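You operate a simulated robot arm through the tools that you are given. There is no shell and no other tool. Be economical: measure what you need, move in short steps, check, and stop when the job is done.

The job below is to be done with a simulated robot arm. You get a single attempt, and the scene is never put back.

TASK
Put things in order on the top of the sorting table. At the end: the black gel carton stands where the brown roller stood; the brown roller is on the silver round tray; the purple seed pot is on the small pressing board; the clear jar for stones stands where the black gel carton stood; the black ink cartridge (marked "INK 20") from the top of the sorting table stands where the clear jar for stones stood; whatever was shut is shut again. Leave all else as you found it, and nothing knocked over.
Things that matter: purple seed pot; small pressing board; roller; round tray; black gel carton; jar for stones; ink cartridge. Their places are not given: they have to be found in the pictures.

Only the result counts: the job must be done as asked and must still hold three seconds after the hand-in. Knocking over, shifting, dropping, spilling or breaking anything else fails it.

THE ROBOT
A 6-joint arm with a two-finger parallel gripper, fixed in place. Base frame: the origin is at the foot of the arm, x ahead of it, y to its left, z up; the work surface is at about z = 66. Readings come in cm, rad, newtons and seconds.
With the tool pointing down near the work surface it reaches from about 22 to 66 cm from the base axis. Its first joint turns from -1.152 to 1.152 rad. Payload 2.9 kg.
The tool frame sits at the grasp point between the pads (the TCP): z along the fingers, y along the line on which they close. The tips reach 3 cm beyond it. Largest opening 11 cm; finger width 2, thickness 1; the body of the gripper, 4.8 by 11.2 cm, starts 5.5 cm behind the TCP.
Orientation is told as [roll, pitch, yaw] about the base's x, y, z axes, in that order, counted from this pose: with the fingers straight down and closing along the base's y, the tool's x points along the base's -x, its y along +y and its z along -z.

THE INTERFACE
- The arm moves only by the tool servo_tool. Its argument "plan" is a list of rows, each an object (a shift or turn left out is 0, a gripper value left out holds the last) with "travel": the shift along the base's x, y, z in mm, a list of three; "delta_rot": the turn, a rotation vector about the base's x, y, z in rad, a list of three; "hand": the gripper command, from -1 (shut) to 1 (fully open), values between in proportion. In form: [{"travel": [dx, dy, dz], "delta_rot": [wx, wy, wz], "hand": hand}, ...]. A call has 1 to 8 rows; each row is the pose to reach, as a shift and turn from the pose commanded when the call began. A row lasts 0.2 s, in which the tool goes at most 5 cm and 0.15 rad; a call with a longer step from one row to the next is refused whole, and so is a gripper value outside its range. Where a pose cannot be reached the arm comes as near as it can. A force on the tool above 40 N (or 10 N above the force at the start of the call, whichever is more), or a blocked arm, ends the call early, and 0.2 s more pass. Each finger travels about 10.8 cm/s and halts on what it meets, pressing with about 36 N; the grip force reading is that of the motor and also rises with nothing between the fingers. The clock runs only during rows and for 0.2 s after the last one: add rows that repeat a pose to give the fingers time. It gives the time, the measured TCP pose, the force on the tool (base axes), the opening and the grip force at its end, in the units of the frame above (readings bear some noise).
- Cameras (640 x 400 px; columns grow to the right, rows downward): "scene" is fixed at [6.93, 43.85, 137.11]; the picture's right is [-0.68, -0.73, 0.00], its down [-0.52, 0.49, -0.70] and it looks along [0.51, -0.48, -0.72] (base axes); focal length 324 px, centre (320, 200). "wrist" rides on the gripper at [-3.6, 0, -5.7] in the tool frame; the picture's right is [0.00, -1.00, 0.00], its down [0.97, 0.00, -0.24] and it looks along [0.24, 0.00, 0.97] (tool axes); focal length 218 px, centre (320, 200).
- snapshot(camera): a new picture of that camera. It takes no simulated time.
- locate(camera, pixels): there is no depth. For up to 12 entries [column, row, z] of the newest picture of that camera ("zoom" is the newest enlarged one), the place [x, y] in the base frame at which the ray of that pixel passes the height z, good to about 0.2 cm, but the place of the scene camera against the robot may be out by one fixed shift of up to 1.8 cm in any direction. It takes no simulated time.
- close_up(camera, box): a new picture of the part [left, top, right, bottom] of that camera's present view, enlarged. It takes no simulated time.
- job_done(): hands the job in; it is judged then, once.

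Work in short steps. Measure before you move; look again where a grasp or a placing could have gone wrong, and mend it. You have 80 turns and 54 pictures in all, those below and enlarged ones among them. Open the gripper and draw the arm clear of the work before you hand the job in, unless the task says otherwise; then end with one line.

The tools are called after "Emit:" as name(argument=value, ...) on one line, values as JSON. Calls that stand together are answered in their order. servo_tool: Moves the arm, as the interface text tells. Its arguments: {"type":"object","properties":{"plan":{"type":"array","items":{"type":"object","properties":{"travel":{"type":"array","items":{"type":"number"}},"delta_rot":{"type":"array","items":{"type":"number"}},"hand":{"type":"number"}}}}},"required":["plan"]} The other tools are called the same way: snapshot (camera) takes a picture; locate (camera, pixels) gives the place at which the rays of pixels pass given heights; close_up (camera, box) takes an enlarged picture of a part of a camera's view; job_done () hands the job in.

At the start:

```text
clock: 0.0
eef_pos: [43.03, 7.01, 96.68]
orientation: [0.0, 0.001, -0.001]
contact_force: [0.4, 0.5, 0.3]
opening: 10.98
gripper_force: 0.1
```

scene: 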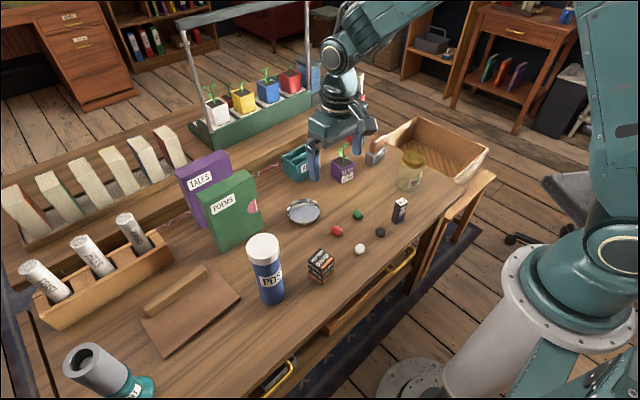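
wrist: 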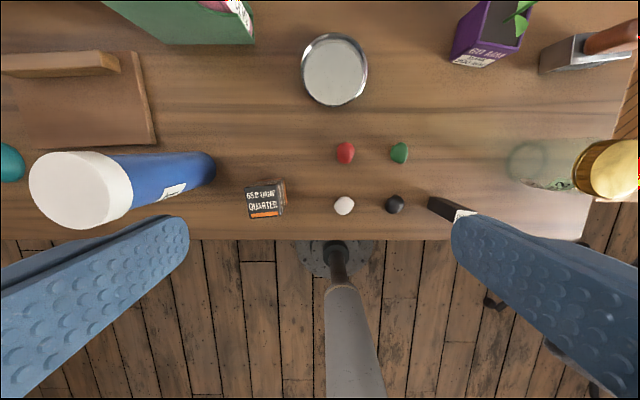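

I'll look closer at the table objects to identify each one.

Emit:
close_up(camera="scene", box=[270, 120, 430, 220])

Emit:
close_up(camera="scene", box=[230, 190, 430, 315])

Emit:
close_up(camera="wrist", box=[220, 120, 480, 240])

Emit:
close_up(camera="wrist", box=[440, 0, 640, 220])

```text
4.00 times, centred on (350, 170) of scene
```

zoom: 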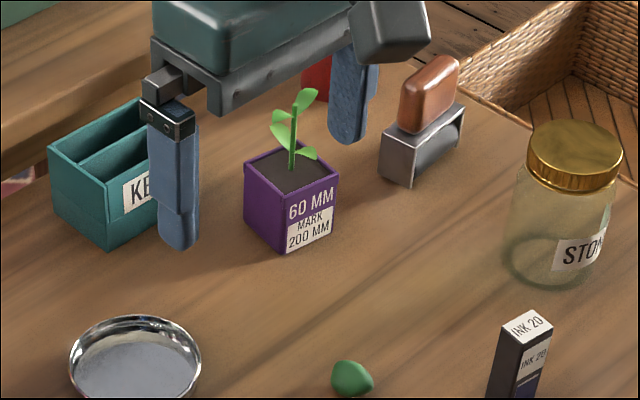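

```text
3.20 times, centred on (330, 252) of scene
```

zoom: 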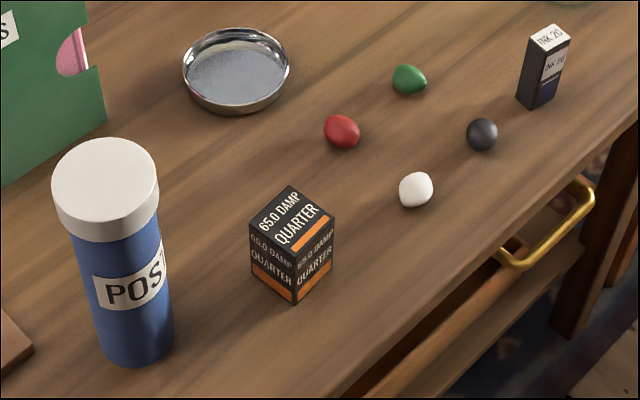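

```text
2.46 times, centred on (350, 180) of wrist
```

zoom: 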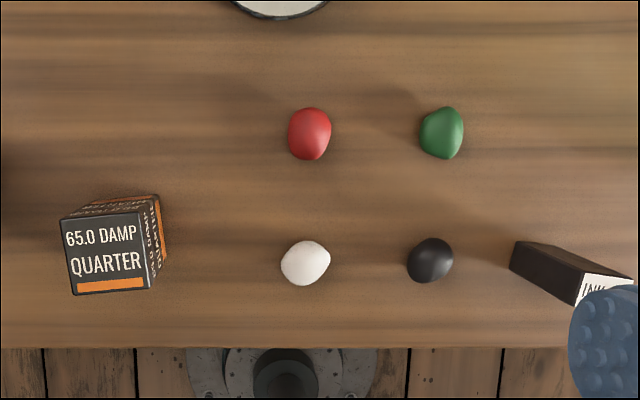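

```text
1.82 times, centred on (540, 110) of wrist
```

zoom: 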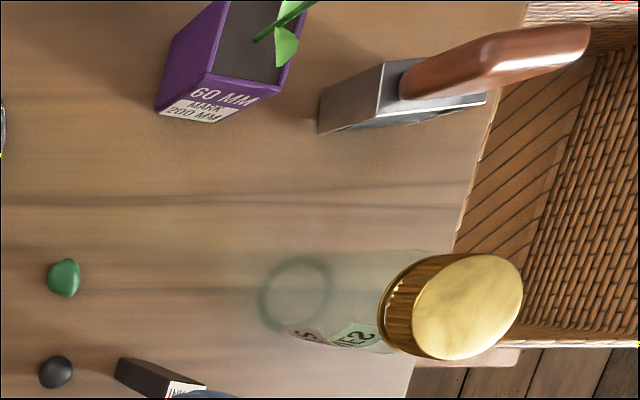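

Next, the left part of the table (board, grey lamp) and the metal/brown thing.

Emit:
close_up(camera="scene", box=[0, 200, 280, 400])

Emit:
close_up(camera="scene", box=[340, 120, 440, 190])

Emit:
close_up(camera="wrist", box=[0, 0, 260, 230])

```text
2.00 times, centred on (140, 300) of scene
```

zoom: 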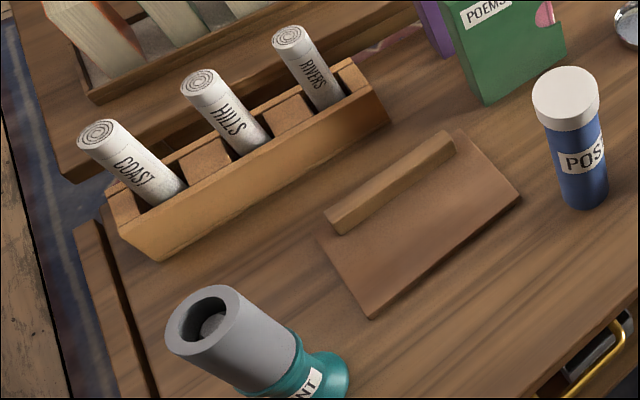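

```text
5.71 times, centred on (390, 155) of scene
```

zoom: 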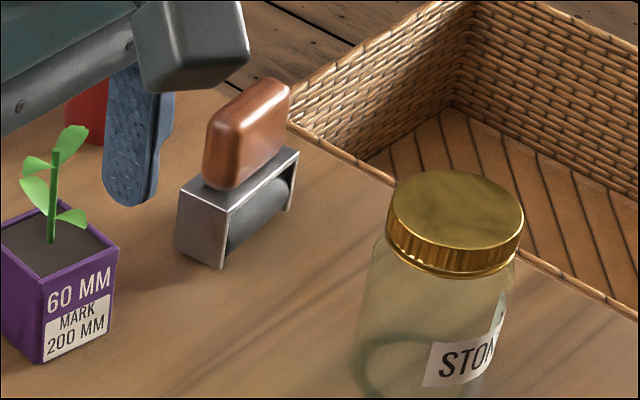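

```text
1.74 times, centred on (130, 115) of wrist
```

zoom: 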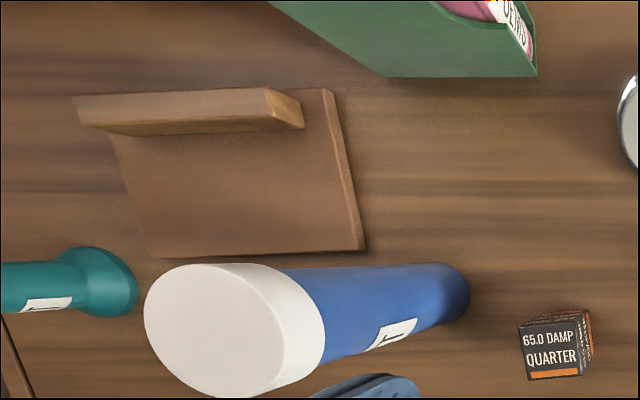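

The roller is the metal frame with brown handle; the gel carton is the "DAMP QUARTER" box. I'll locate things roughly from the wrist picture.

Emit:
locate(camera="wrist", pixels=[[301, 70, 67.5], [368, 70, 67.5], [335, 34, 67.5], [335, 106, 67.5], [451, 62, 66], [540, 72, 66], [527, 165, 66], [430, 200, 66], [286, 182, 66], [155, 145, 66], [136, 52, 66], [215, 167, 66]])

Emit:
locate(camera="scene", pixels=[[184, 357, 66], [160, 319, 66], [259, 299, 66], [344, 183, 66], [373, 166, 66], [408, 185, 66], [396, 222, 66], [321, 284, 66], [303, 218, 66], [65, 330, 66]])

```text
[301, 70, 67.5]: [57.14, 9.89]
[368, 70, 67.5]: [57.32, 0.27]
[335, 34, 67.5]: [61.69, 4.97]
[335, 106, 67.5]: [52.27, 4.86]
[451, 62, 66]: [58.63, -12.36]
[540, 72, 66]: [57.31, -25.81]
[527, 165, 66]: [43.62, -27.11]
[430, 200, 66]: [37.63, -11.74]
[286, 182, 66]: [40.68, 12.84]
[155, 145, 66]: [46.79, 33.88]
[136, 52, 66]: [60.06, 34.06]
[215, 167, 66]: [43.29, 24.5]
```

```text
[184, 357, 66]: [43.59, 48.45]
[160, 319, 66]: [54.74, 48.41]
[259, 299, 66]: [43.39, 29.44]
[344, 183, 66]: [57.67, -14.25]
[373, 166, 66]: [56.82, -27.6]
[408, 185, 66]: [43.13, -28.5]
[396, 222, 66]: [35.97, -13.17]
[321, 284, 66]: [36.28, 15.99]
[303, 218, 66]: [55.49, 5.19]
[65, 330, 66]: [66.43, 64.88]
```

Tray centre ≈ (57,5); the right-hand objects need a better view. I move over them at a safe height.

Emit:
servo_tool(plan=[{"travel": [20, -40, 0], "hand": 1}, {"travel": [40, -80, 0]}, {"travel": [60, -120, -10]}, {"travel": [80, -160, -20]}, {"travel": [100, -200, -30]}, {"travel": [110, -240, -40]}, {"travel": [115, -270, -40]}, {"travel": [115, -270, -40]}])

Emit:
snapshot(camera="wrist")

```text
clock: 1.8
eef_pos: [54.43, -20.05, 92.66]
orientation: [-0.001, -0.001, 0.001]
contact_force: [0.5, 0.2, -0.7]
opening: 11.01
gripper_force: 0.0
```

```text
44 pictures are left
```

wrist: 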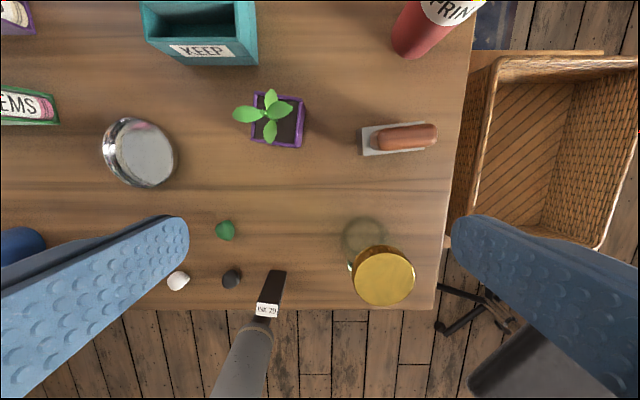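

Clear view: pot (275,118), roller (400,138), jar ring (363,237), ink (270,290). Enlarging.

Emit:
close_up(camera="wrist", box=[220, 70, 460, 220])

Emit:
close_up(camera="wrist", box=[210, 200, 450, 350])

```text
2.67 times, centred on (340, 145) of wrist
```

zoom: 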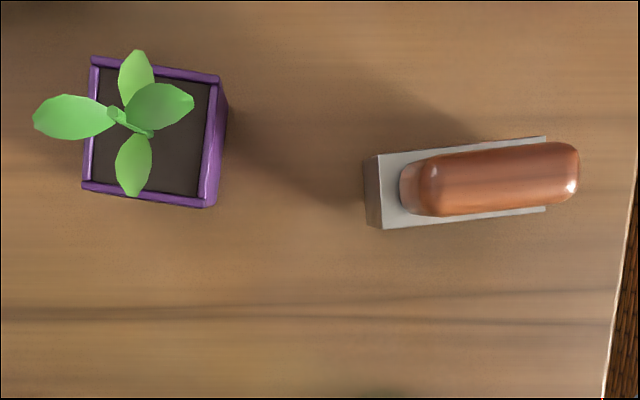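

```text
2.67 times, centred on (330, 275) of wrist
```

zoom: 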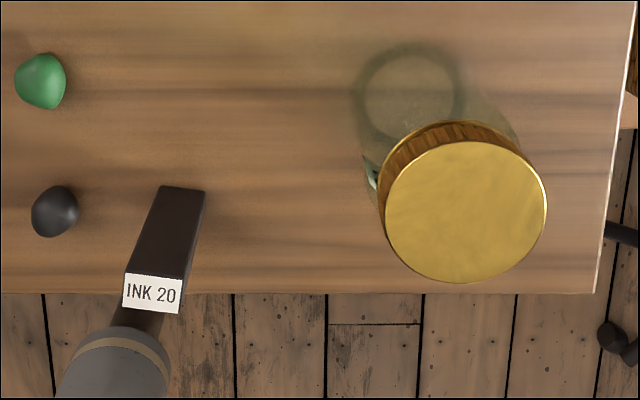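

Measuring bases and plant height via rays from both cameras.

Emit:
locate(camera="wrist", pixels=[[356.9, 130, 66], [357.5, 155, 66], [362.5, 127, 70.5], [424.5, 121.5, 70.5], [424.5, 149.5, 70.5], [363.5, 156, 70.5], [254.5, 91.5, 72], [302.5, 98, 72], [296.5, 148, 72], [251, 141, 72], [262, 112, 76], [262, 112, 80]])

Emit:
locate(camera="scene", pixels=[[343.75, 147, 74], [343.75, 147, 76], [343.75, 147, 78], [343.75, 147, 80], [343.75, 147, 82], [375, 134, 76], [375, 134, 78], [411, 152, 78], [411, 152, 80]])

Emit:
locate(camera="zoom", pixels=[[356, 95, 66], [464, 95, 66], [410, 42, 66], [410, 147, 66], [466, 211, 78], [386, 211, 78], [547, 211, 78], [162, 186, 66], [205, 192, 66], [125, 273, 74], [183, 279, 74], [180, 313, 74]])

```text
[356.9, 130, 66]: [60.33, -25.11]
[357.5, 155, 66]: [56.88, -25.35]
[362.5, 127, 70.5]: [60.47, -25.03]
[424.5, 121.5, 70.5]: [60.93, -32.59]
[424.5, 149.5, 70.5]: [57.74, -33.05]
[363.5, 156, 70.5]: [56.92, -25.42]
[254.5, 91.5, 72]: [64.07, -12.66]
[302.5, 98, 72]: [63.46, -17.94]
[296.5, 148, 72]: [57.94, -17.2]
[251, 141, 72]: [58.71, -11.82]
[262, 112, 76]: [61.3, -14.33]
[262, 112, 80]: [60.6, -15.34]
```

```text
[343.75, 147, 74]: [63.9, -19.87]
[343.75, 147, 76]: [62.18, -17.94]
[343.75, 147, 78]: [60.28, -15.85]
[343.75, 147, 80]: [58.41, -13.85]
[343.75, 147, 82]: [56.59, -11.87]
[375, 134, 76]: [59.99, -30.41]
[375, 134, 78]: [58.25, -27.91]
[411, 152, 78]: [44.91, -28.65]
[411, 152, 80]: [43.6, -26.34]
```

```text
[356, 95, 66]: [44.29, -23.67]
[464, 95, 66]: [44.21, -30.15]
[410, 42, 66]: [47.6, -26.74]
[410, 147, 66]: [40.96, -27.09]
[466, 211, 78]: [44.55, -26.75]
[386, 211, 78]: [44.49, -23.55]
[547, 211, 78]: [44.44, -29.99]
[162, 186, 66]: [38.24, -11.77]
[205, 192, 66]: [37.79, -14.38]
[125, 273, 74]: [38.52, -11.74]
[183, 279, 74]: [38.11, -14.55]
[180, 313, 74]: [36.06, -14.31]
```

Roller frame centre ≈ (58.9,-29.1), yaw ≈ +0.08; pot top centre ≈ (61,-14.9). I check the handle centre, then start turning −1.49 rad above it with the hand partly open.

Emit:
locate(camera="wrist", pixels=[[403, 137.5, 74], [403, 137.5, 75.5], [432, 135, 74], [372, 141, 73], [403, 125, 74], [403, 150, 74], [400, 55, 66], [470, 60, 76]])

Emit:
servo_tool(plan=[{"travel": [5, -15, 0], "delta_rot": [0, 0, -0.149], "hand": 0.3}, {"travel": [10, -30, 0], "delta_rot": [0, 0, -0.298]}, {"travel": [15, -45, 0], "delta_rot": [0, 0, -0.447]}, {"travel": [20, -60, 0], "delta_rot": [0, 0, -0.596]}, {"travel": [30, -70, 0], "delta_rot": [0, 0, -0.745]}, {"travel": [35, -80, 0], "delta_rot": [0, 0, -0.894]}, {"travel": [40, -85, 0], "delta_rot": [0, 0, -1.043]}, {"travel": [44, -90, 0], "delta_rot": [0, 0, -1.192]}])

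```text
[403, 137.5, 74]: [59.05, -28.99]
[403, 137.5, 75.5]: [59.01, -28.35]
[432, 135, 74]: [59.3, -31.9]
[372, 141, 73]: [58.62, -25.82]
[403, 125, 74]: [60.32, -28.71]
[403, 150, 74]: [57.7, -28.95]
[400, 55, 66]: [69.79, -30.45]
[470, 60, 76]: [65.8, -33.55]
```

```text
clock: 3.6
eef_pos: [58.94, -28.93, 92.71]
orientation: [-0.001, -0.001, -1.193]
contact_force: [0.8, 0.1, 0.4]
opening: 7.14
gripper_force: 0.1
```

Position is over the handle; finish the turn and descend to TCP z≈74 (tips 71, just over the frame).

Emit:
servo_tool(plan=[{"travel": [0, -1, 0], "delta_rot": [0, 0, -0.149]}, {"travel": [0, -1, -30], "delta_rot": [0, 0, -0.298]}, {"travel": [0, -1, -70], "delta_rot": [0, 0, -0.298]}, {"travel": [0, -1, -110], "delta_rot": [0, 0, -0.298]}, {"travel": [0, -1, -110], "delta_rot": [0, 0, -0.298]}])

Emit:
snapshot(camera="wrist")

Emit:
close_up(camera="scene", box=[330, 90, 450, 190])

```text
clock: 4.8
eef_pos: [59.04, -29.15, 81.47]
orientation: [0.0, 0.0, -1.49]
contact_force: [0.8, -0.6, 0.6]
opening: 7.15
gripper_force: 0.1
```

```text
41 pictures are left
```

wrist: 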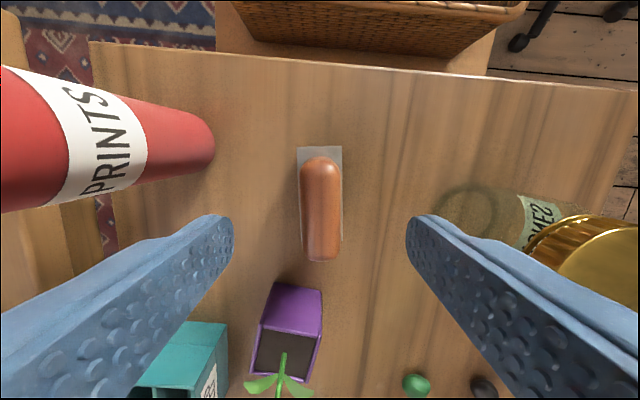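

```text
4.00 times, centred on (390, 140) of scene
```

zoom: 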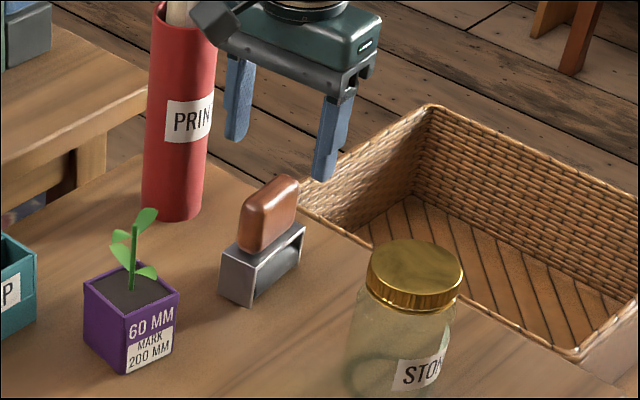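

Handle centred between fingers (col 320). Descend to z≈74.1 and close.

Emit:
servo_tool(plan=[{"travel": [0, 0, -40]}, {"travel": [0, 0, -73]}, {"travel": [0, 0, -73]}, {"travel": [0, 0, -73], "hand": -1}, {"travel": [0, 0, -73], "hand": -1}, {"travel": [0, 0, -73], "hand": -1}])

Emit:
close_up(camera="scene", box=[330, 90, 450, 190])

```text
clock: 6.2
eef_pos: [59.07, -29.12, 74.45]
orientation: [0.0, 0.0, -1.49]
contact_force: [-0.3, -0.7, 0.7]
opening: 2.35
gripper_force: 36.0
```

```text
4.00 times, centred on (390, 140) of scene
```

zoom: 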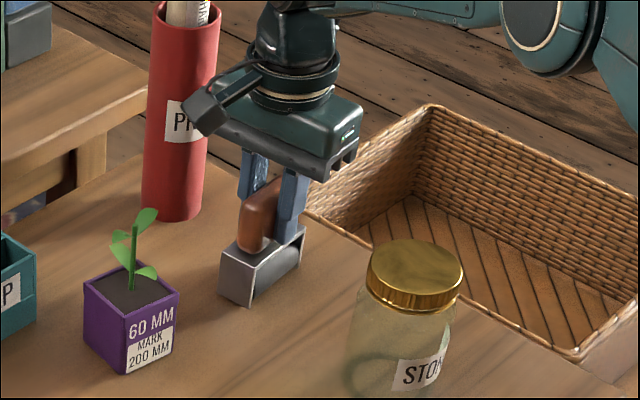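

Gripped at 2.35 cm. Lift straight up.

Emit:
servo_tool(plan=[{"travel": [0, 0, 20]}, {"travel": [0, 0, 60]}, {"travel": [0, 0, 100]}, {"travel": [0, 0, 145]}, {"travel": [0, 0, 180]}, {"travel": [0, 0, 180]}])

Emit:
snapshot(camera="wrist")

```text
clock: 7.6
eef_pos: [58.74, -29.08, 92.38]
orientation: [-0.001, 0.0, -1.489]
contact_force: [-0.3, 0.2, -1.3]
opening: 2.34
gripper_force: 36.2
```

```text
38 pictures are left
```

wrist: 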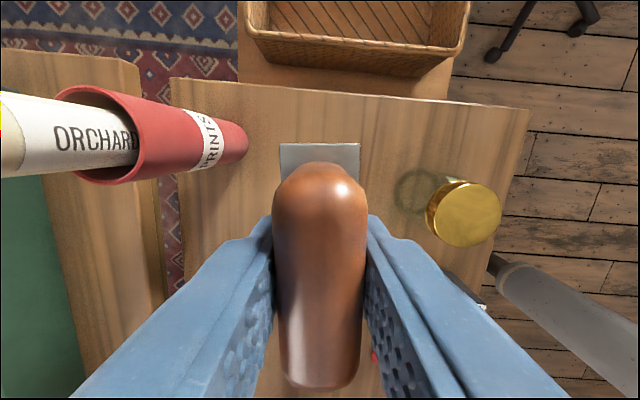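

Held firmly. Carry to above the tray (57.2, 5.0).

Emit:
servo_tool(plan=[{"travel": [-3, 45, 0]}, {"travel": [-6, 95, 0]}, {"travel": [-9, 145, 0]}, {"travel": [-12, 195, 0]}, {"travel": [-15, 245, 0]}, {"travel": [-16, 290, 0]}, {"travel": [-16, 325, 0]}, {"travel": [-16, 341, 0]}])

Emit:
snapshot(camera="wrist")

Emit:
snapshot(camera="scene")

```text
clock: 9.4
eef_pos: [57.41, 4.91, 92.43]
orientation: [0.0, 0.001, -1.491]
contact_force: [-0.2, 0.5, -2.7]
opening: 2.34
gripper_force: 36.3
```

```text
37 pictures are left
```

wrist: 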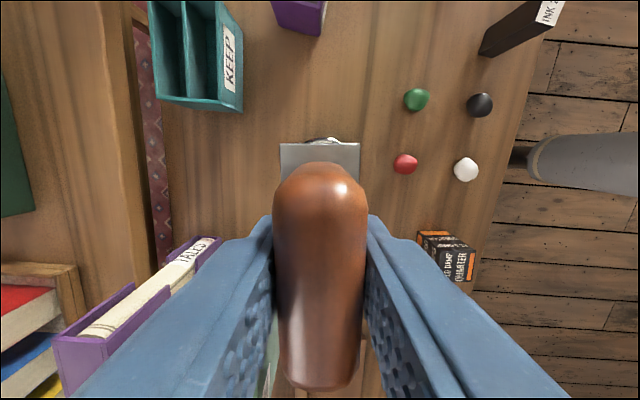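

```text
36 pictures are left
```

scene: 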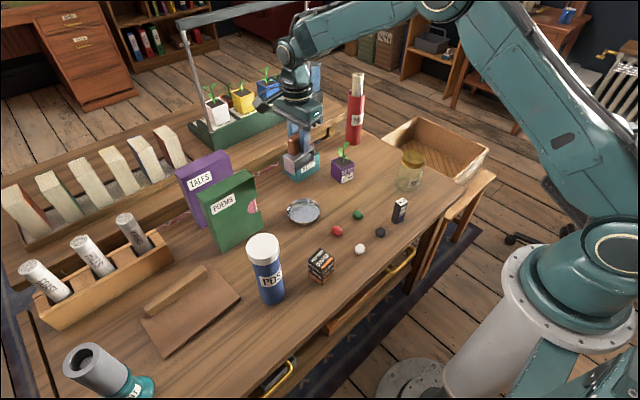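

Before lowering I check clearance to the green book (and the gripper's side box).

Emit:
locate(camera="scene", pixels=[[263, 222, 66], [213, 252, 66], [303, 226, 66], [286, 212, 68], [320, 212, 68], [303, 199, 68], [250, 171, 80], [250, 171, 84], [264, 102, 98], [264, 102, 102]])

Emit:
close_up(camera="scene", box=[160, 60, 360, 260])

```text
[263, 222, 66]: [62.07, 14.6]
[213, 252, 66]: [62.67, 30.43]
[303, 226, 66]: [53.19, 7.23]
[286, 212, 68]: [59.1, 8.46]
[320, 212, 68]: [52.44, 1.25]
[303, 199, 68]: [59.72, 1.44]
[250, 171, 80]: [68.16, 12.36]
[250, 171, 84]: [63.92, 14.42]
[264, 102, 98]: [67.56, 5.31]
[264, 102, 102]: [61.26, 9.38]
```

```text
2.00 times, centred on (260, 160) of scene
```

zoom: 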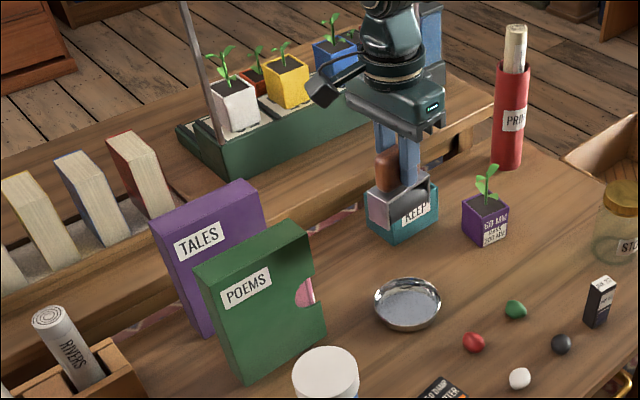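

The book's corner is ≈(62.8,16.2), 18 cm tall, and the hand's side box points that way. I turn the hand back to yaw 0 first.

Emit:
servo_tool(plan=[{"delta_rot": [0, 0, 0.149]}, {"delta_rot": [0, 0, 0.298]}, {"delta_rot": [0, 0, 0.447]}, {"delta_rot": [0, 0, 0.596]}, {"delta_rot": [0, 0, 0.745]}, {"delta_rot": [0, 0, 0.894]}, {"delta_rot": [0, 0, 1.043]}, {"delta_rot": [0, 0, 1.192]}])

Emit:
servo_tool(plan=[{"delta_rot": [0, 0, 0.149]}, {"delta_rot": [0, 0, 0.298]}, {"travel": [0, 0, -50], "delta_rot": [0, 0, 0.298]}, {"travel": [0, 0, -100], "delta_rot": [0, 0, 0.298]}, {"travel": [0, 0, -120], "delta_rot": [0, 0, 0.298]}, {"travel": [0, 0, -120], "delta_rot": [0, 0, 0.298]}])

Emit:
close_up(camera="scene", box=[240, 120, 380, 240])

Emit:
snapshot(camera="wrist")

```text
clock: 11.2
eef_pos: [57.32, 5.02, 92.32]
orientation: [0.0, 0.002, -0.296]
contact_force: [-0.4, 0.0, -2.4]
opening: 2.36
gripper_force: 36.3
```

```text
clock: 12.6
eef_pos: [57.42, 5.1, 80.3]
orientation: [0.002, 0.0, 0.0]
contact_force: [0.7, 0.2, -1.9]
opening: 2.35
gripper_force: 36.2
```

```text
3.33 times, centred on (310, 180) of scene
```

zoom: 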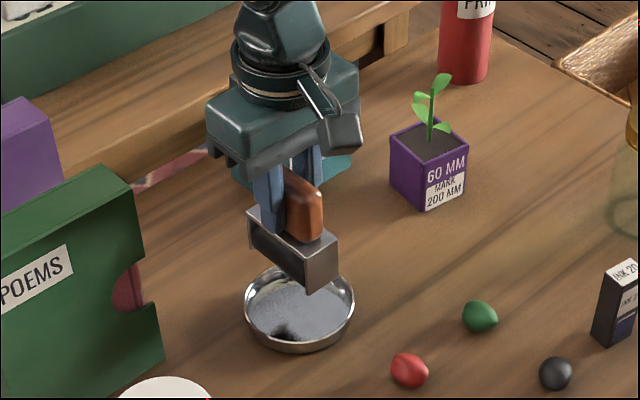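

```text
33 pictures are left
```

wrist: 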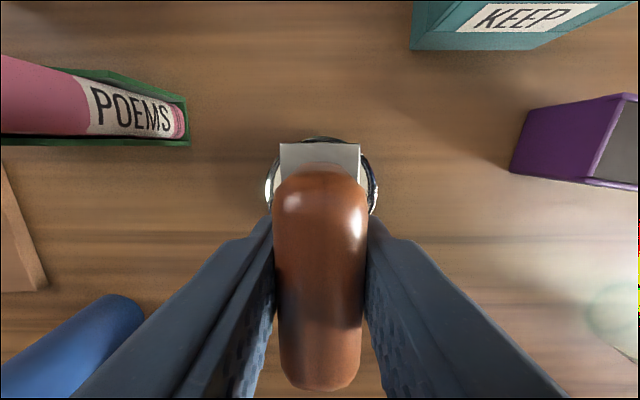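

Tray rim visible: top (322,137), sides (266,190),(377,193). Check centring.

Emit:
locate(camera="wrist", pixels=[[322, 137, 68], [266, 190, 68], [377, 193, 68], [281, 145, 71], [359, 145, 71]])

```text
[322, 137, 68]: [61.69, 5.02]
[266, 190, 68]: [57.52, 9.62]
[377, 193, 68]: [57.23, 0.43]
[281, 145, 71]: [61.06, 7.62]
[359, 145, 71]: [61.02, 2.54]
```

Tray centre (57.1, 5.0). Shift −0.3 cm in x and lower slowly toward contact.

Emit:
servo_tool(plan=[{"travel": [-3, 0, -25]}, {"travel": [-3, -1, -40]}, {"travel": [-3, -1, -45]}, {"travel": [-3, -1, -49]}, {"travel": [-3, -1, -49]}])

Emit:
close_up(camera="scene", box=[260, 150, 360, 240])

```text
clock: 13.8
eef_pos: [56.96, 5.01, 75.68]
orientation: [0.0, -0.001, -0.002]
contact_force: [0.3, 0.7, -1.8]
opening: 2.37
gripper_force: 35.7
```

```text
4.44 times, centred on (310, 195) of scene
```

zoom: 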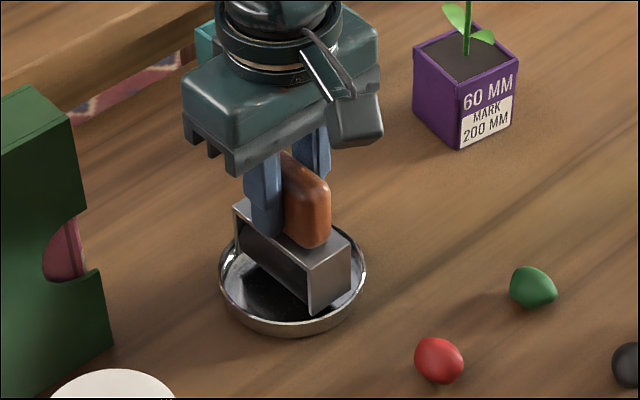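

Bottom is still ~0.7 cm above the floor; continue in small steps.

Emit:
servo_tool(plan=[{"travel": [0, 0, -3]}, {"travel": [0, 0, -5]}, {"travel": [0, 0, -7]}, {"travel": [0, 0, -9]}, {"travel": [0, 0, -9]}])

```text
clock: 15.0
eef_pos: [57.09, 4.94, 74.71]
orientation: [0.001, -0.001, 0.0]
contact_force: [-4.3, -0.1, 8.8]
opening: 2.36
gripper_force: 36.6
```

Contact (8.8 N). Release slightly and look.

Emit:
servo_tool(plan=[{"travel": [0, 0, 1], "hand": -0.3}, {"travel": [0, 0, 1], "hand": -0.3}, {"travel": [0, 0, 1], "hand": -0.3}])

Emit:
servo_tool(plan=[{"travel": [0, 0, 30]}, {"travel": [0, 0, 75]}, {"travel": [0, 0, 120]}, {"travel": [0, 0, 140]}, {"travel": [0, 0, 140]}])

Emit:
close_up(camera="scene", box=[260, 150, 360, 240])

```text
clock: 15.8
eef_pos: [57.0, 4.93, 74.88]
orientation: [0.0, 0.0, 0.001]
contact_force: [-0.4, 0.4, 0.3]
opening: 3.86
gripper_force: 0.0
```

```text
clock: 17.0
eef_pos: [56.93, 5.0, 88.69]
orientation: [-0.001, 0.001, 0.001]
contact_force: [-0.3, 0.1, 1.0]
opening: 3.86
gripper_force: 0.1
```

```text
4.44 times, centred on (310, 195) of scene
```

zoom: 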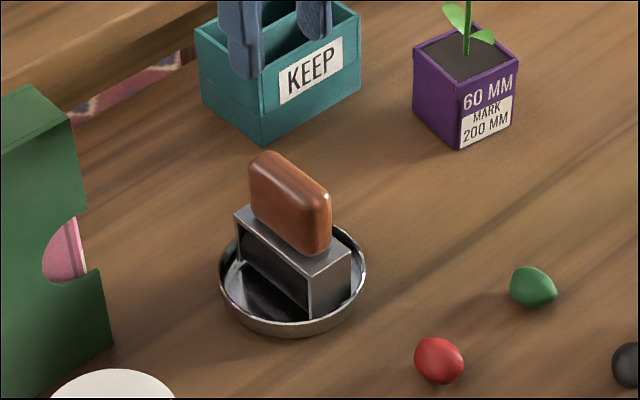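

Roller rests upright in the tray. Next the pot: centre (61.05,-14.9), yaw ≈ −0.135. I'll approach with a −0.5 tilt so the palm avoids the plant; first go to a stand-off.

Emit:
servo_tool(plan=[{"travel": [-4, -45, 0], "delta_rot": [-0.006, -0.1, -0.026], "hand": 0.64}, {"travel": [-8, -90, 0], "delta_rot": [-0.013, -0.2, -0.053]}, {"travel": [-12, -135, 0], "delta_rot": [-0.02, -0.3, -0.079]}, {"travel": [-14, -175, 0], "delta_rot": [-0.027, -0.4, -0.106]}, {"travel": [-16, -191, -40], "delta_rot": [-0.0337, -0.4992, -0.1321]}, {"travel": [-16, -191, -82], "delta_rot": [-0.0337, -0.4992, -0.1321]}, {"travel": [-16, -191, -82], "delta_rot": [-0.0337, -0.4992, -0.1321]}])

Emit:
snapshot(camera="wrist")

Emit:
close_up(camera="scene", box=[280, 90, 440, 220])

```text
clock: 18.6
eef_pos: [55.17, -14.29, 80.44]
orientation: [-0.001, -0.502, -0.134]
contact_force: [-0.1, -0.3, -0.2]
opening: 9.03
gripper_force: 0.1
```

```text
30 pictures are left
```

wrist: 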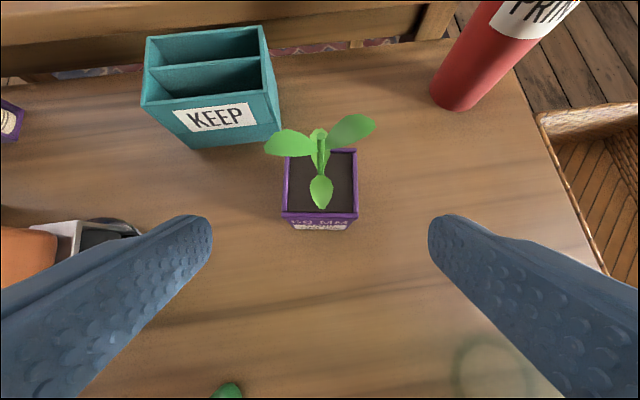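

```text
3.08 times, centred on (360, 155) of scene
```

zoom: 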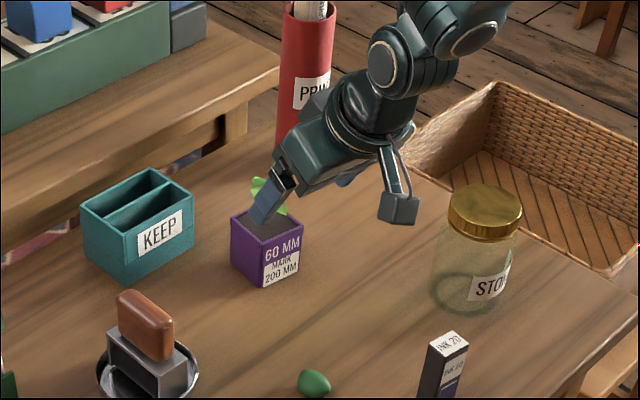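

Pot is centred (col 320) and square to the fingers. Advance along the tool axis and close.

Emit:
servo_tool(plan=[{"travel": [16, -2, -29]}, {"travel": [32, -3, -58]}, {"travel": [49, -5, -87]}, {"travel": [49, -5, -87]}])

Emit:
snapshot(camera="wrist")

Emit:
close_up(camera="scene", box=[280, 90, 440, 220])

```text
clock: 19.6
eef_pos: [60.18, -14.64, 71.7]
orientation: [0.001, -0.5, -0.135]
contact_force: [0.2, -0.1, 0.5]
opening: 9.02
gripper_force: 0.0
```

```text
28 pictures are left
```

wrist: 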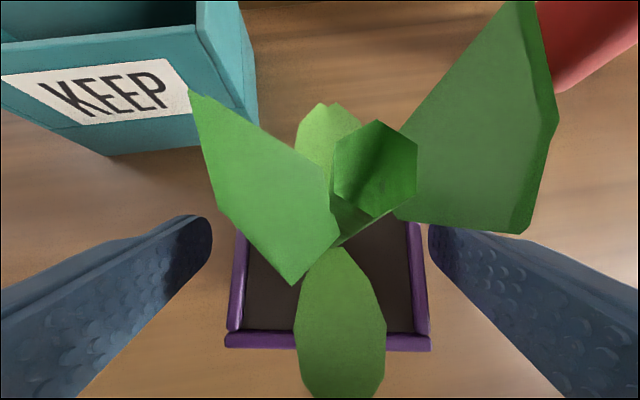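

```text
3.08 times, centred on (360, 155) of scene
```

zoom: 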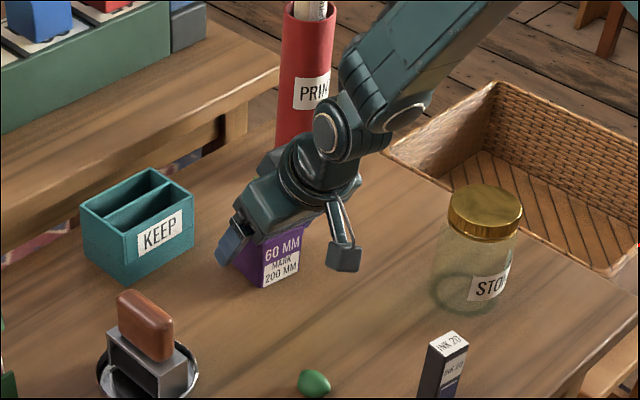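

Clear of the plant, both fingers straddle the pot. Close.

Emit:
servo_tool(plan=[{"hand": -1}, {"hand": -1}, {"hand": -1}, {"hand": -1}])

Emit:
servo_tool(plan=[{"travel": [0, 0, 20]}, {"travel": [0, 0, 60]}, {"travel": [0, 0, 100]}, {"travel": [0, 0, 140]}, {"travel": [0, 0, 180]}, {"travel": [0, 0, 180]}])

Emit:
snapshot(camera="scene")

Emit:
snapshot(camera="wrist")

```text
clock: 20.6
eef_pos: [60.23, -14.59, 71.8]
orientation: [-0.001, -0.499, -0.134]
contact_force: [0.0, -0.3, 0.0]
opening: 5.46
gripper_force: 36.3
```

```text
clock: 22.0
eef_pos: [60.26, -14.71, 90.03]
orientation: [0.001, -0.499, -0.134]
contact_force: [-0.5, 0.6, -1.2]
opening: 5.47
gripper_force: 36.1
```

```text
26 pictures are left
```

scene: 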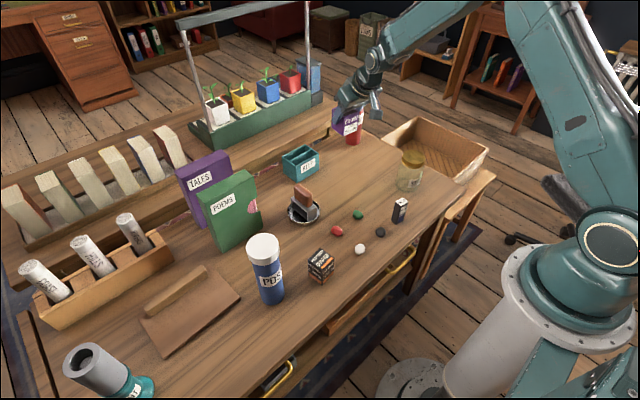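

```text
25 pictures are left
```

wrist: 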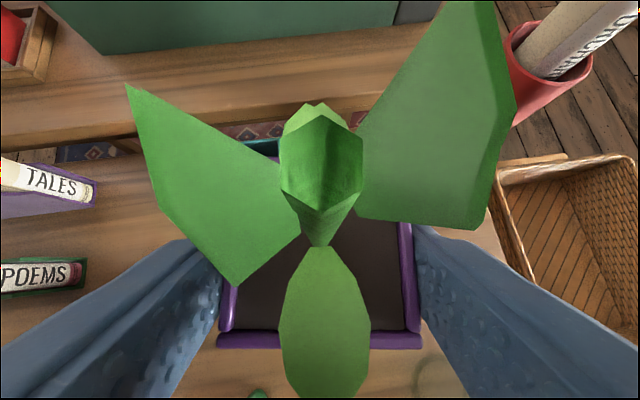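

Pot held. Measure the board corners from the scene picture for the placing point.

Emit:
locate(camera="scene", pixels=[[165, 359, 66.5], [139, 319, 66.5], [240, 297, 66.5], [211, 265, 66.5], [148, 314, 67], [210, 278, 67], [265, 304, 66], [262, 237, 80], [262, 237, 84], [283, 270, 72], [260, 253, 84]])

Emit:
close_up(camera="scene", box=[120, 220, 300, 370])

```text
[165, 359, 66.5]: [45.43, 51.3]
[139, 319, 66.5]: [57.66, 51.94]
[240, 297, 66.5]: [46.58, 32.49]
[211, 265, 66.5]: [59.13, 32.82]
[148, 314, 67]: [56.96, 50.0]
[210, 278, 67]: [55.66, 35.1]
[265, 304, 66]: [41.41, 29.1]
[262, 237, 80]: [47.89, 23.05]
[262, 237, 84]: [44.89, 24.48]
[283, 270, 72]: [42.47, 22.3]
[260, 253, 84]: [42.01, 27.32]
```

```text
2.67 times, centred on (210, 295) of scene
```

zoom: 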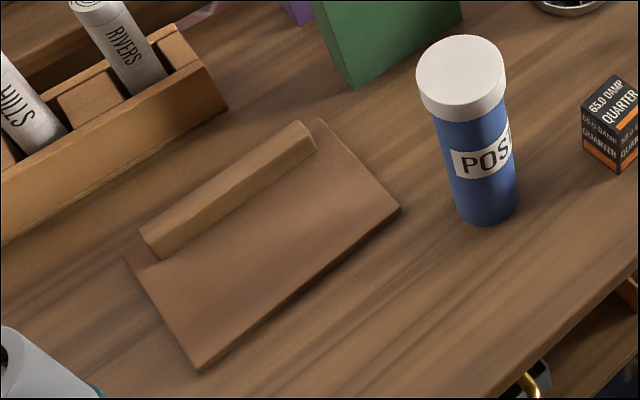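

Board free area ≈ x 46.5–56, y 34.5–52; target pot centre (51, 38.5). The POST tube (≈(43.5,27), top z≈84) is near the way, so carry at z≈96.

Emit:
servo_tool(plan=[{"travel": [-20, 0, 30]}, {"travel": [-40, 20, 50]}, {"travel": [-55, 60, 60]}, {"travel": [-65, 105, 60]}, {"travel": [-72, 150, 60]}, {"travel": [-76, 197, 60]}, {"travel": [-76, 245, 60]}, {"travel": [-76, 293, 60]}])

Emit:
servo_tool(plan=[{"travel": [0, 45, 0]}, {"travel": [-5, 90, 0]}, {"travel": [-10, 135, 0]}, {"travel": [-15, 180, 0]}, {"travel": [-22, 220, 0]}, {"travel": [-26, 240, 0]}, {"travel": [-26, 240, 0]}])

Emit:
snapshot(camera="scene")

Emit:
snapshot(camera="wrist")

```text
clock: 23.8
eef_pos: [52.79, 14.62, 95.95]
orientation: [0.0, -0.499, -0.134]
contact_force: [-0.2, -0.2, -1.3]
opening: 5.47
gripper_force: 36.5
```

```text
clock: 25.4
eef_pos: [50.15, 38.87, 95.96]
orientation: [-0.001, -0.499, -0.136]
contact_force: [0.6, -0.7, -1.7]
opening: 5.45
gripper_force: 36.4
```

```text
23 pictures are left
```

scene: 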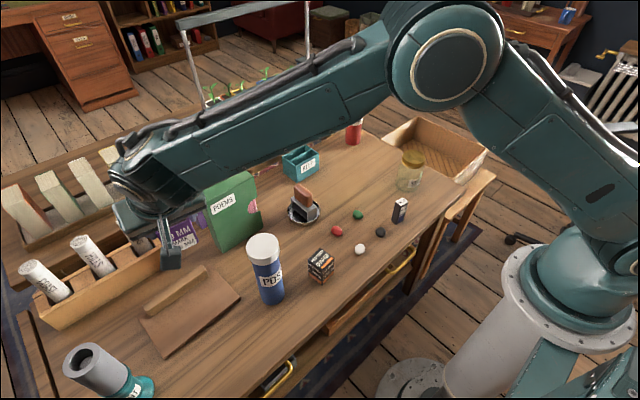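

```text
22 pictures are left
```

wrist: 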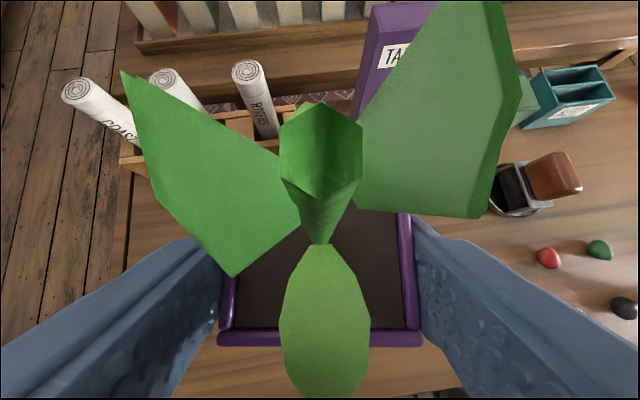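

All clear so far. Lower partway and check the forearm/tube and board alignment.

Emit:
servo_tool(plan=[{"travel": [0, -3, -40]}, {"travel": [0, -3, -80]}, {"travel": [0, -3, -120]}, {"travel": [0, -3, -160]}, {"travel": [0, -3, -195]}, {"travel": [0, -3, -195]}])

Emit:
snapshot(camera="scene")

```text
clock: 26.8
eef_pos: [50.07, 38.44, 76.28]
orientation: [0.0, -0.501, -0.135]
contact_force: [0.1, -0.3, -1.5]
opening: 5.47
gripper_force: 36.4
```

```text
21 pictures are left
```

scene: 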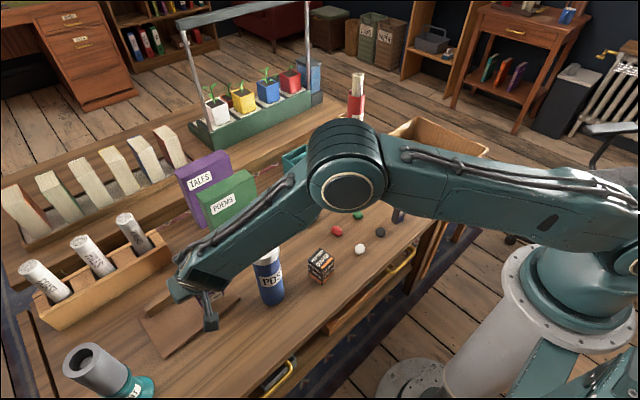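

Checking the margin between forearm and tube, closely.

Emit:
close_up(camera="scene", box=[120, 210, 320, 350])

Emit:
snapshot(camera="wrist")

```text
2.86 times, centred on (220, 280) of scene
```

zoom: 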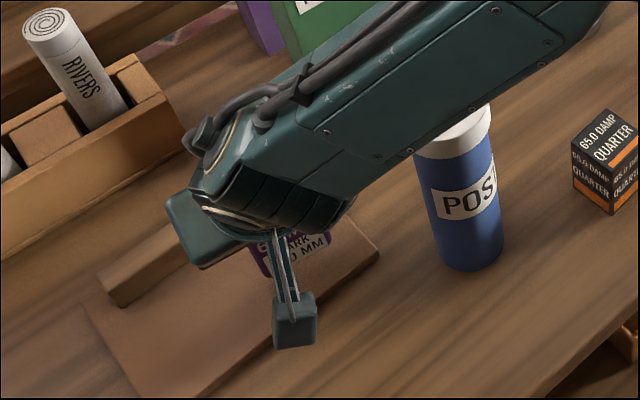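

```text
19 pictures are left
```

wrist: 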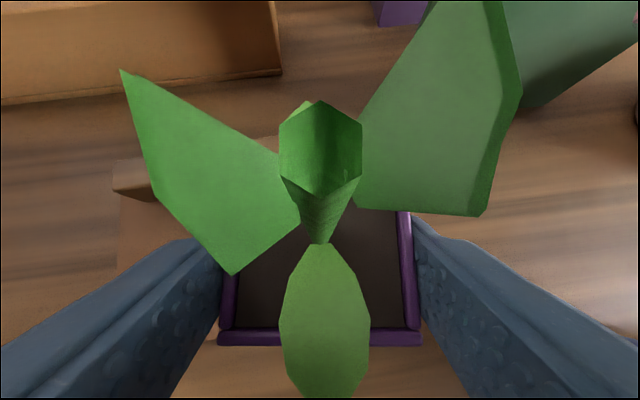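

Forearm clears the tube. Check where the bar end and board sit in the wrist view.

Emit:
locate(camera="wrist", pixels=[[115, 190, 67], [155, 200, 67], [283, 72, 66], [490, 300, 66]])

Emit:
close_up(camera="wrist", box=[80, 60, 560, 360])

```text
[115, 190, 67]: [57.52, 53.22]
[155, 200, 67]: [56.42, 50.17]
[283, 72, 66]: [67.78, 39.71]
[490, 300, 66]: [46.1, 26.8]
```

```text
1.33 times, centred on (320, 210) of wrist
```

zoom: 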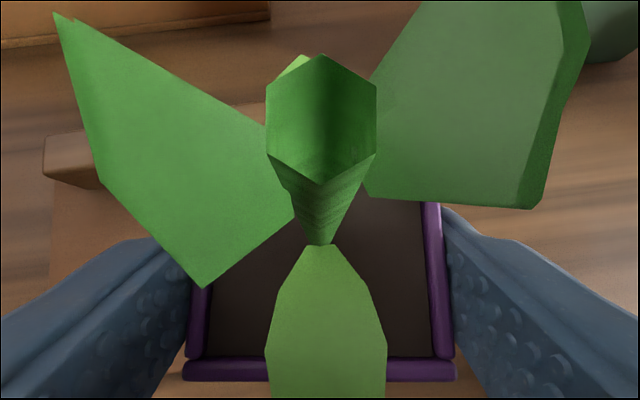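

Board geometry agrees. Shift +0.6 cm in y for margin and lower gently.

Emit:
servo_tool(plan=[{"travel": [0, 6, -15]}, {"travel": [0, 6, -28]}, {"travel": [0, 6, -31]}, {"travel": [0, 6, -34]}, {"travel": [0, 6, -37]}, {"travel": [0, 6, -37]}])

```text
clock: 28.2
eef_pos: [50.36, 39.02, 72.87]
orientation: [0.007, -0.506, -0.139]
contact_force: [-4.1, -3.8, 28.3]
opening: 5.51
gripper_force: 36.6
```

Contact on the board (28 N). Ease up 2 mm, then open gently.

Emit:
servo_tool(plan=[{"travel": [0, 0, 2]}, {"travel": [0, 0, 2]}])

Emit:
servo_tool(plan=[{"hand": 0.15}, {"hand": 0.3}, {"hand": 0.4}, {"hand": 0.5}])

Emit:
snapshot(camera="wrist")

```text
clock: 28.8
eef_pos: [50.31, 38.98, 72.98]
orientation: [0.002, -0.502, -0.136]
contact_force: [7.1, 2.0, 16.5]
opening: 5.45
gripper_force: 36.7
```

```text
clock: 29.8
eef_pos: [50.12, 38.88, 72.79]
orientation: [-0.001, -0.499, -0.133]
contact_force: [-0.6, 0.1, 1.1]
opening: 8.27
gripper_force: 0.1
```

```text
17 pictures are left
```

wrist: 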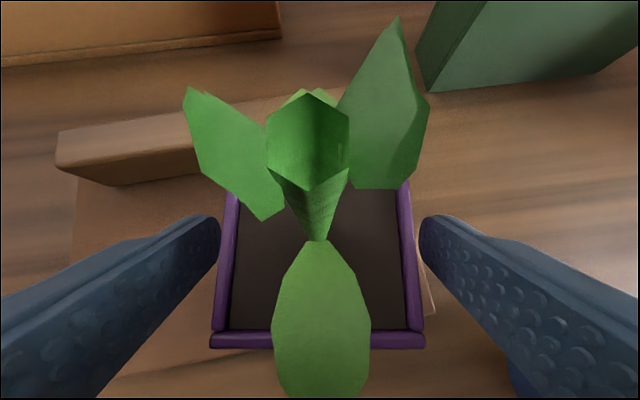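

Pot released. Back off along the tool axis, then up.

Emit:
servo_tool(plan=[{"travel": [-16, 3, 29]}, {"travel": [-33, 5, 60]}, {"travel": [-47, 6, 95]}, {"travel": [-47, 6, 140]}, {"travel": [-47, 6, 185]}, {"travel": [-47, 6, 230]}, {"travel": [-47, 6, 230]}])

Emit:
snapshot(camera="scene")

```text
clock: 31.4
eef_pos: [45.29, 39.46, 95.54]
orientation: [-0.001, -0.498, -0.134]
contact_force: [-1.4, -0.1, 0.0]
opening: 8.27
gripper_force: 0.1
```

```text
16 pictures are left
```

scene: 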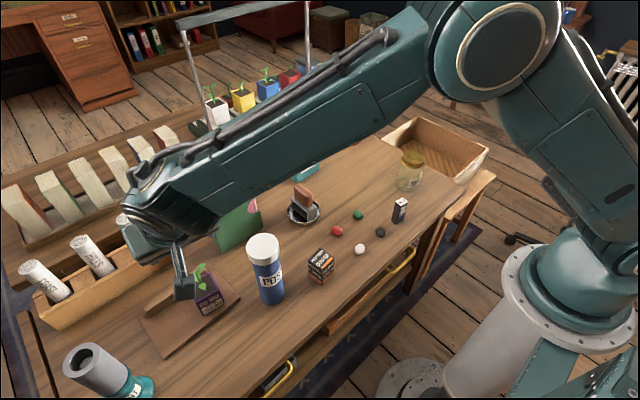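

Pot stands on the board. Un-tilt and go above the gel carton for a look.

Emit:
servo_tool(plan=[{"travel": [0, -30, 10], "delta_rot": [0.0067, 0.1, 0.0264]}, {"travel": [0, -75, 10], "delta_rot": [0.0135, 0.2, 0.0528]}, {"travel": [0, -120, 10], "delta_rot": [0.02, 0.3, 0.079]}, {"travel": [-5, -165, 10], "delta_rot": [0.027, 0.4, 0.1057]}, {"travel": [-10, -210, 0], "delta_rot": [0.0337, 0.4992, 0.1321]}, {"travel": [-15, -250, -20], "delta_rot": [0.0337, 0.4992, 0.1321]}, {"travel": [-15, -250, -60], "delta_rot": [0.0337, 0.4992, 0.1321]}, {"travel": [-15, -250, -60], "delta_rot": [0.0337, 0.4992, 0.1321]}])

Emit:
snapshot(camera="wrist")

```text
clock: 33.2
eef_pos: [43.82, 14.54, 89.81]
orientation: [-0.001, 0.0, 0.0]
contact_force: [-0.2, 0.2, 0.2]
opening: 8.24
gripper_force: 0.1
```

```text
15 pictures are left
```

wrist: 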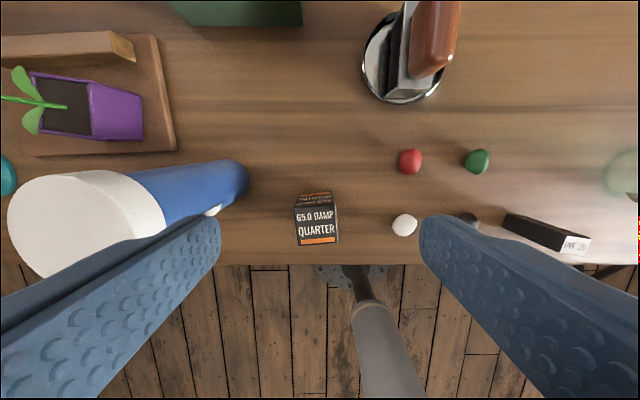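

Carton top corners (296,207),(335,204),(339,242),(297,246); base far edge (300,197)-(331,192).

Emit:
locate(camera="wrist", pixels=[[300, 197, 66], [331, 192, 66], [296, 207, 71], [335, 204, 71], [339, 242, 71], [297, 246, 71], [296, 207, 72], [335, 204, 72], [339, 242, 72], [297, 246, 72]])

Emit:
close_up(camera="wrist", box=[260, 170, 380, 260])

```text
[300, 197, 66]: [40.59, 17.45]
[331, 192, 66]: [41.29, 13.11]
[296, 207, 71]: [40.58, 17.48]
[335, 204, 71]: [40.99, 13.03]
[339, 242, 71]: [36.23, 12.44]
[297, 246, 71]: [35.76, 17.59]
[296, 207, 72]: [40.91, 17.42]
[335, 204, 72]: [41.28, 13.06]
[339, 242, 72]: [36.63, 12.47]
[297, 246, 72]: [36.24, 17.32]
```

```text
4.44 times, centred on (320, 215) of wrist
```

zoom: 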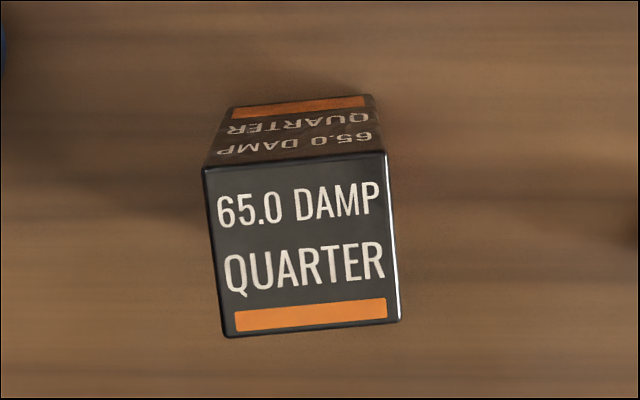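

Carton centre (38.5,15.1), ~4.8 cm, top z≈71.3, yaw ≈ +0.09. Descend and grip at TCP z≈70.

Emit:
servo_tool(plan=[{"travel": [-25, 3, -20], "delta_rot": [0, 0, 0.09], "hand": 0.45}, {"travel": [-53, 6, -60], "delta_rot": [0, 0, 0.09]}, {"travel": [-53, 6, -100], "delta_rot": [0, 0, 0.09]}, {"travel": [-53, 6, -140], "delta_rot": [0, 0, 0.09]}, {"travel": [-53, 6, -180], "delta_rot": [0, 0, 0.09]}, {"travel": [-53, 6, -198], "delta_rot": [0, 0, 0.09]}, {"travel": [-53, 6, -198], "delta_rot": [0, 0, 0.09]}])

Emit:
servo_tool(plan=[{"hand": -1}, {"hand": -1}, {"hand": -1}])

Emit:
close_up(camera="scene", box=[240, 200, 400, 300])

```text
clock: 34.8
eef_pos: [38.69, 15.09, 70.09]
orientation: [0.001, -0.001, 0.091]
contact_force: [0.3, -0.3, -0.3]
opening: 7.98
gripper_force: 0.0
```

```text
clock: 35.6
eef_pos: [38.67, 15.17, 70.08]
orientation: [-0.001, -0.001, 0.092]
contact_force: [0.5, 0.3, 0.5]
opening: 4.58
gripper_force: 36.5
```

```text
4.00 times, centred on (320, 250) of scene
```

zoom: 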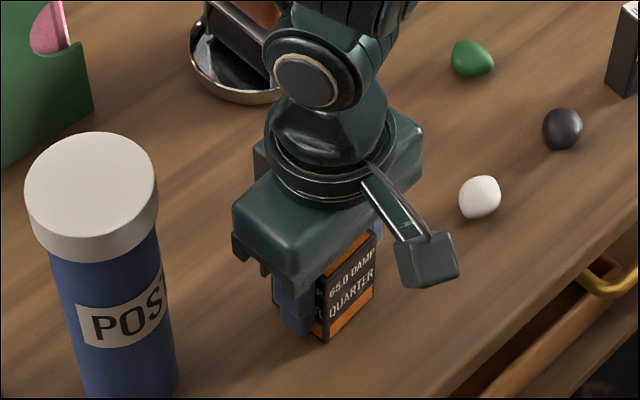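

Carton gripped. Before carrying, check the basket rim height near the drop spot by ray intersection.

Emit:
locate(camera="scene", pixels=[[367, 137.5, 62], [367, 137.5, 66], [367, 137.5, 70], [367, 137.5, 74], [367, 137.5, 78], [454, 180, 66], [454, 180, 70], [454, 180, 74]])

Emit:
servo_tool(plan=[{"travel": [0, 0, 20]}, {"travel": [0, 0, 60]}, {"travel": [0, 0, 105]}, {"travel": [0, 0, 150]}, {"travel": [0, 0, 200]}, {"travel": [0, 0, 200]}])

```text
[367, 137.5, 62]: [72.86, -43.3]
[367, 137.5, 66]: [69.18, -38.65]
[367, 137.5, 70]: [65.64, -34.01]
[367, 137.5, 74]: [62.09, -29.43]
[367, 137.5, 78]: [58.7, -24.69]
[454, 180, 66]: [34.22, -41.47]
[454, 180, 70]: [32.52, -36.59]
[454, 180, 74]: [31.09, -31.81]
```

```text
clock: 37.0
eef_pos: [38.76, 15.08, 90.08]
orientation: [0.001, 0.001, 0.091]
contact_force: [0.9, -0.1, -0.7]
opening: 4.56
gripper_force: 36.1
```

Rim is below table level, so no hazard. Carry the carton to (59.1,-29.1).

Emit:
servo_tool(plan=[{"travel": [20, -44, 10]}, {"travel": [40, -88, 10]}, {"travel": [61, -132, 10]}, {"travel": [81, -176, 10]}, {"travel": [102, -221, 10]}, {"travel": [122, -265, 10]}, {"travel": [143, -309, 10]}, {"travel": [163, -353, 10]}])

Emit:
servo_tool(plan=[{"travel": [20, -44, 0]}, {"travel": [41, -89, -10]}, {"travel": [41, -89, -55]}, {"travel": [41, -89, -100]}, {"travel": [41, -89, -145]}, {"travel": [41, -89, -185]}, {"travel": [41, -89, -185]}])

Emit:
snapshot(camera="wrist")

```text
clock: 38.8
eef_pos: [55.09, -20.15, 90.87]
orientation: [0.0, -0.001, 0.091]
contact_force: [-0.5, -0.4, -1.3]
opening: 4.55
gripper_force: 36.1
```

```text
refused: row 2 steps farther than a row can; nothing moved
```

```text
12 pictures are left
```

wrist: 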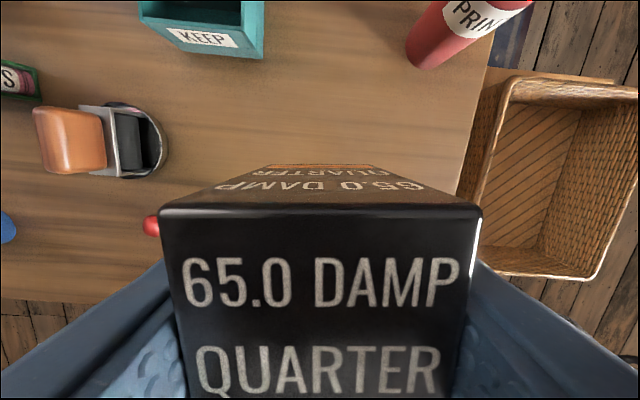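

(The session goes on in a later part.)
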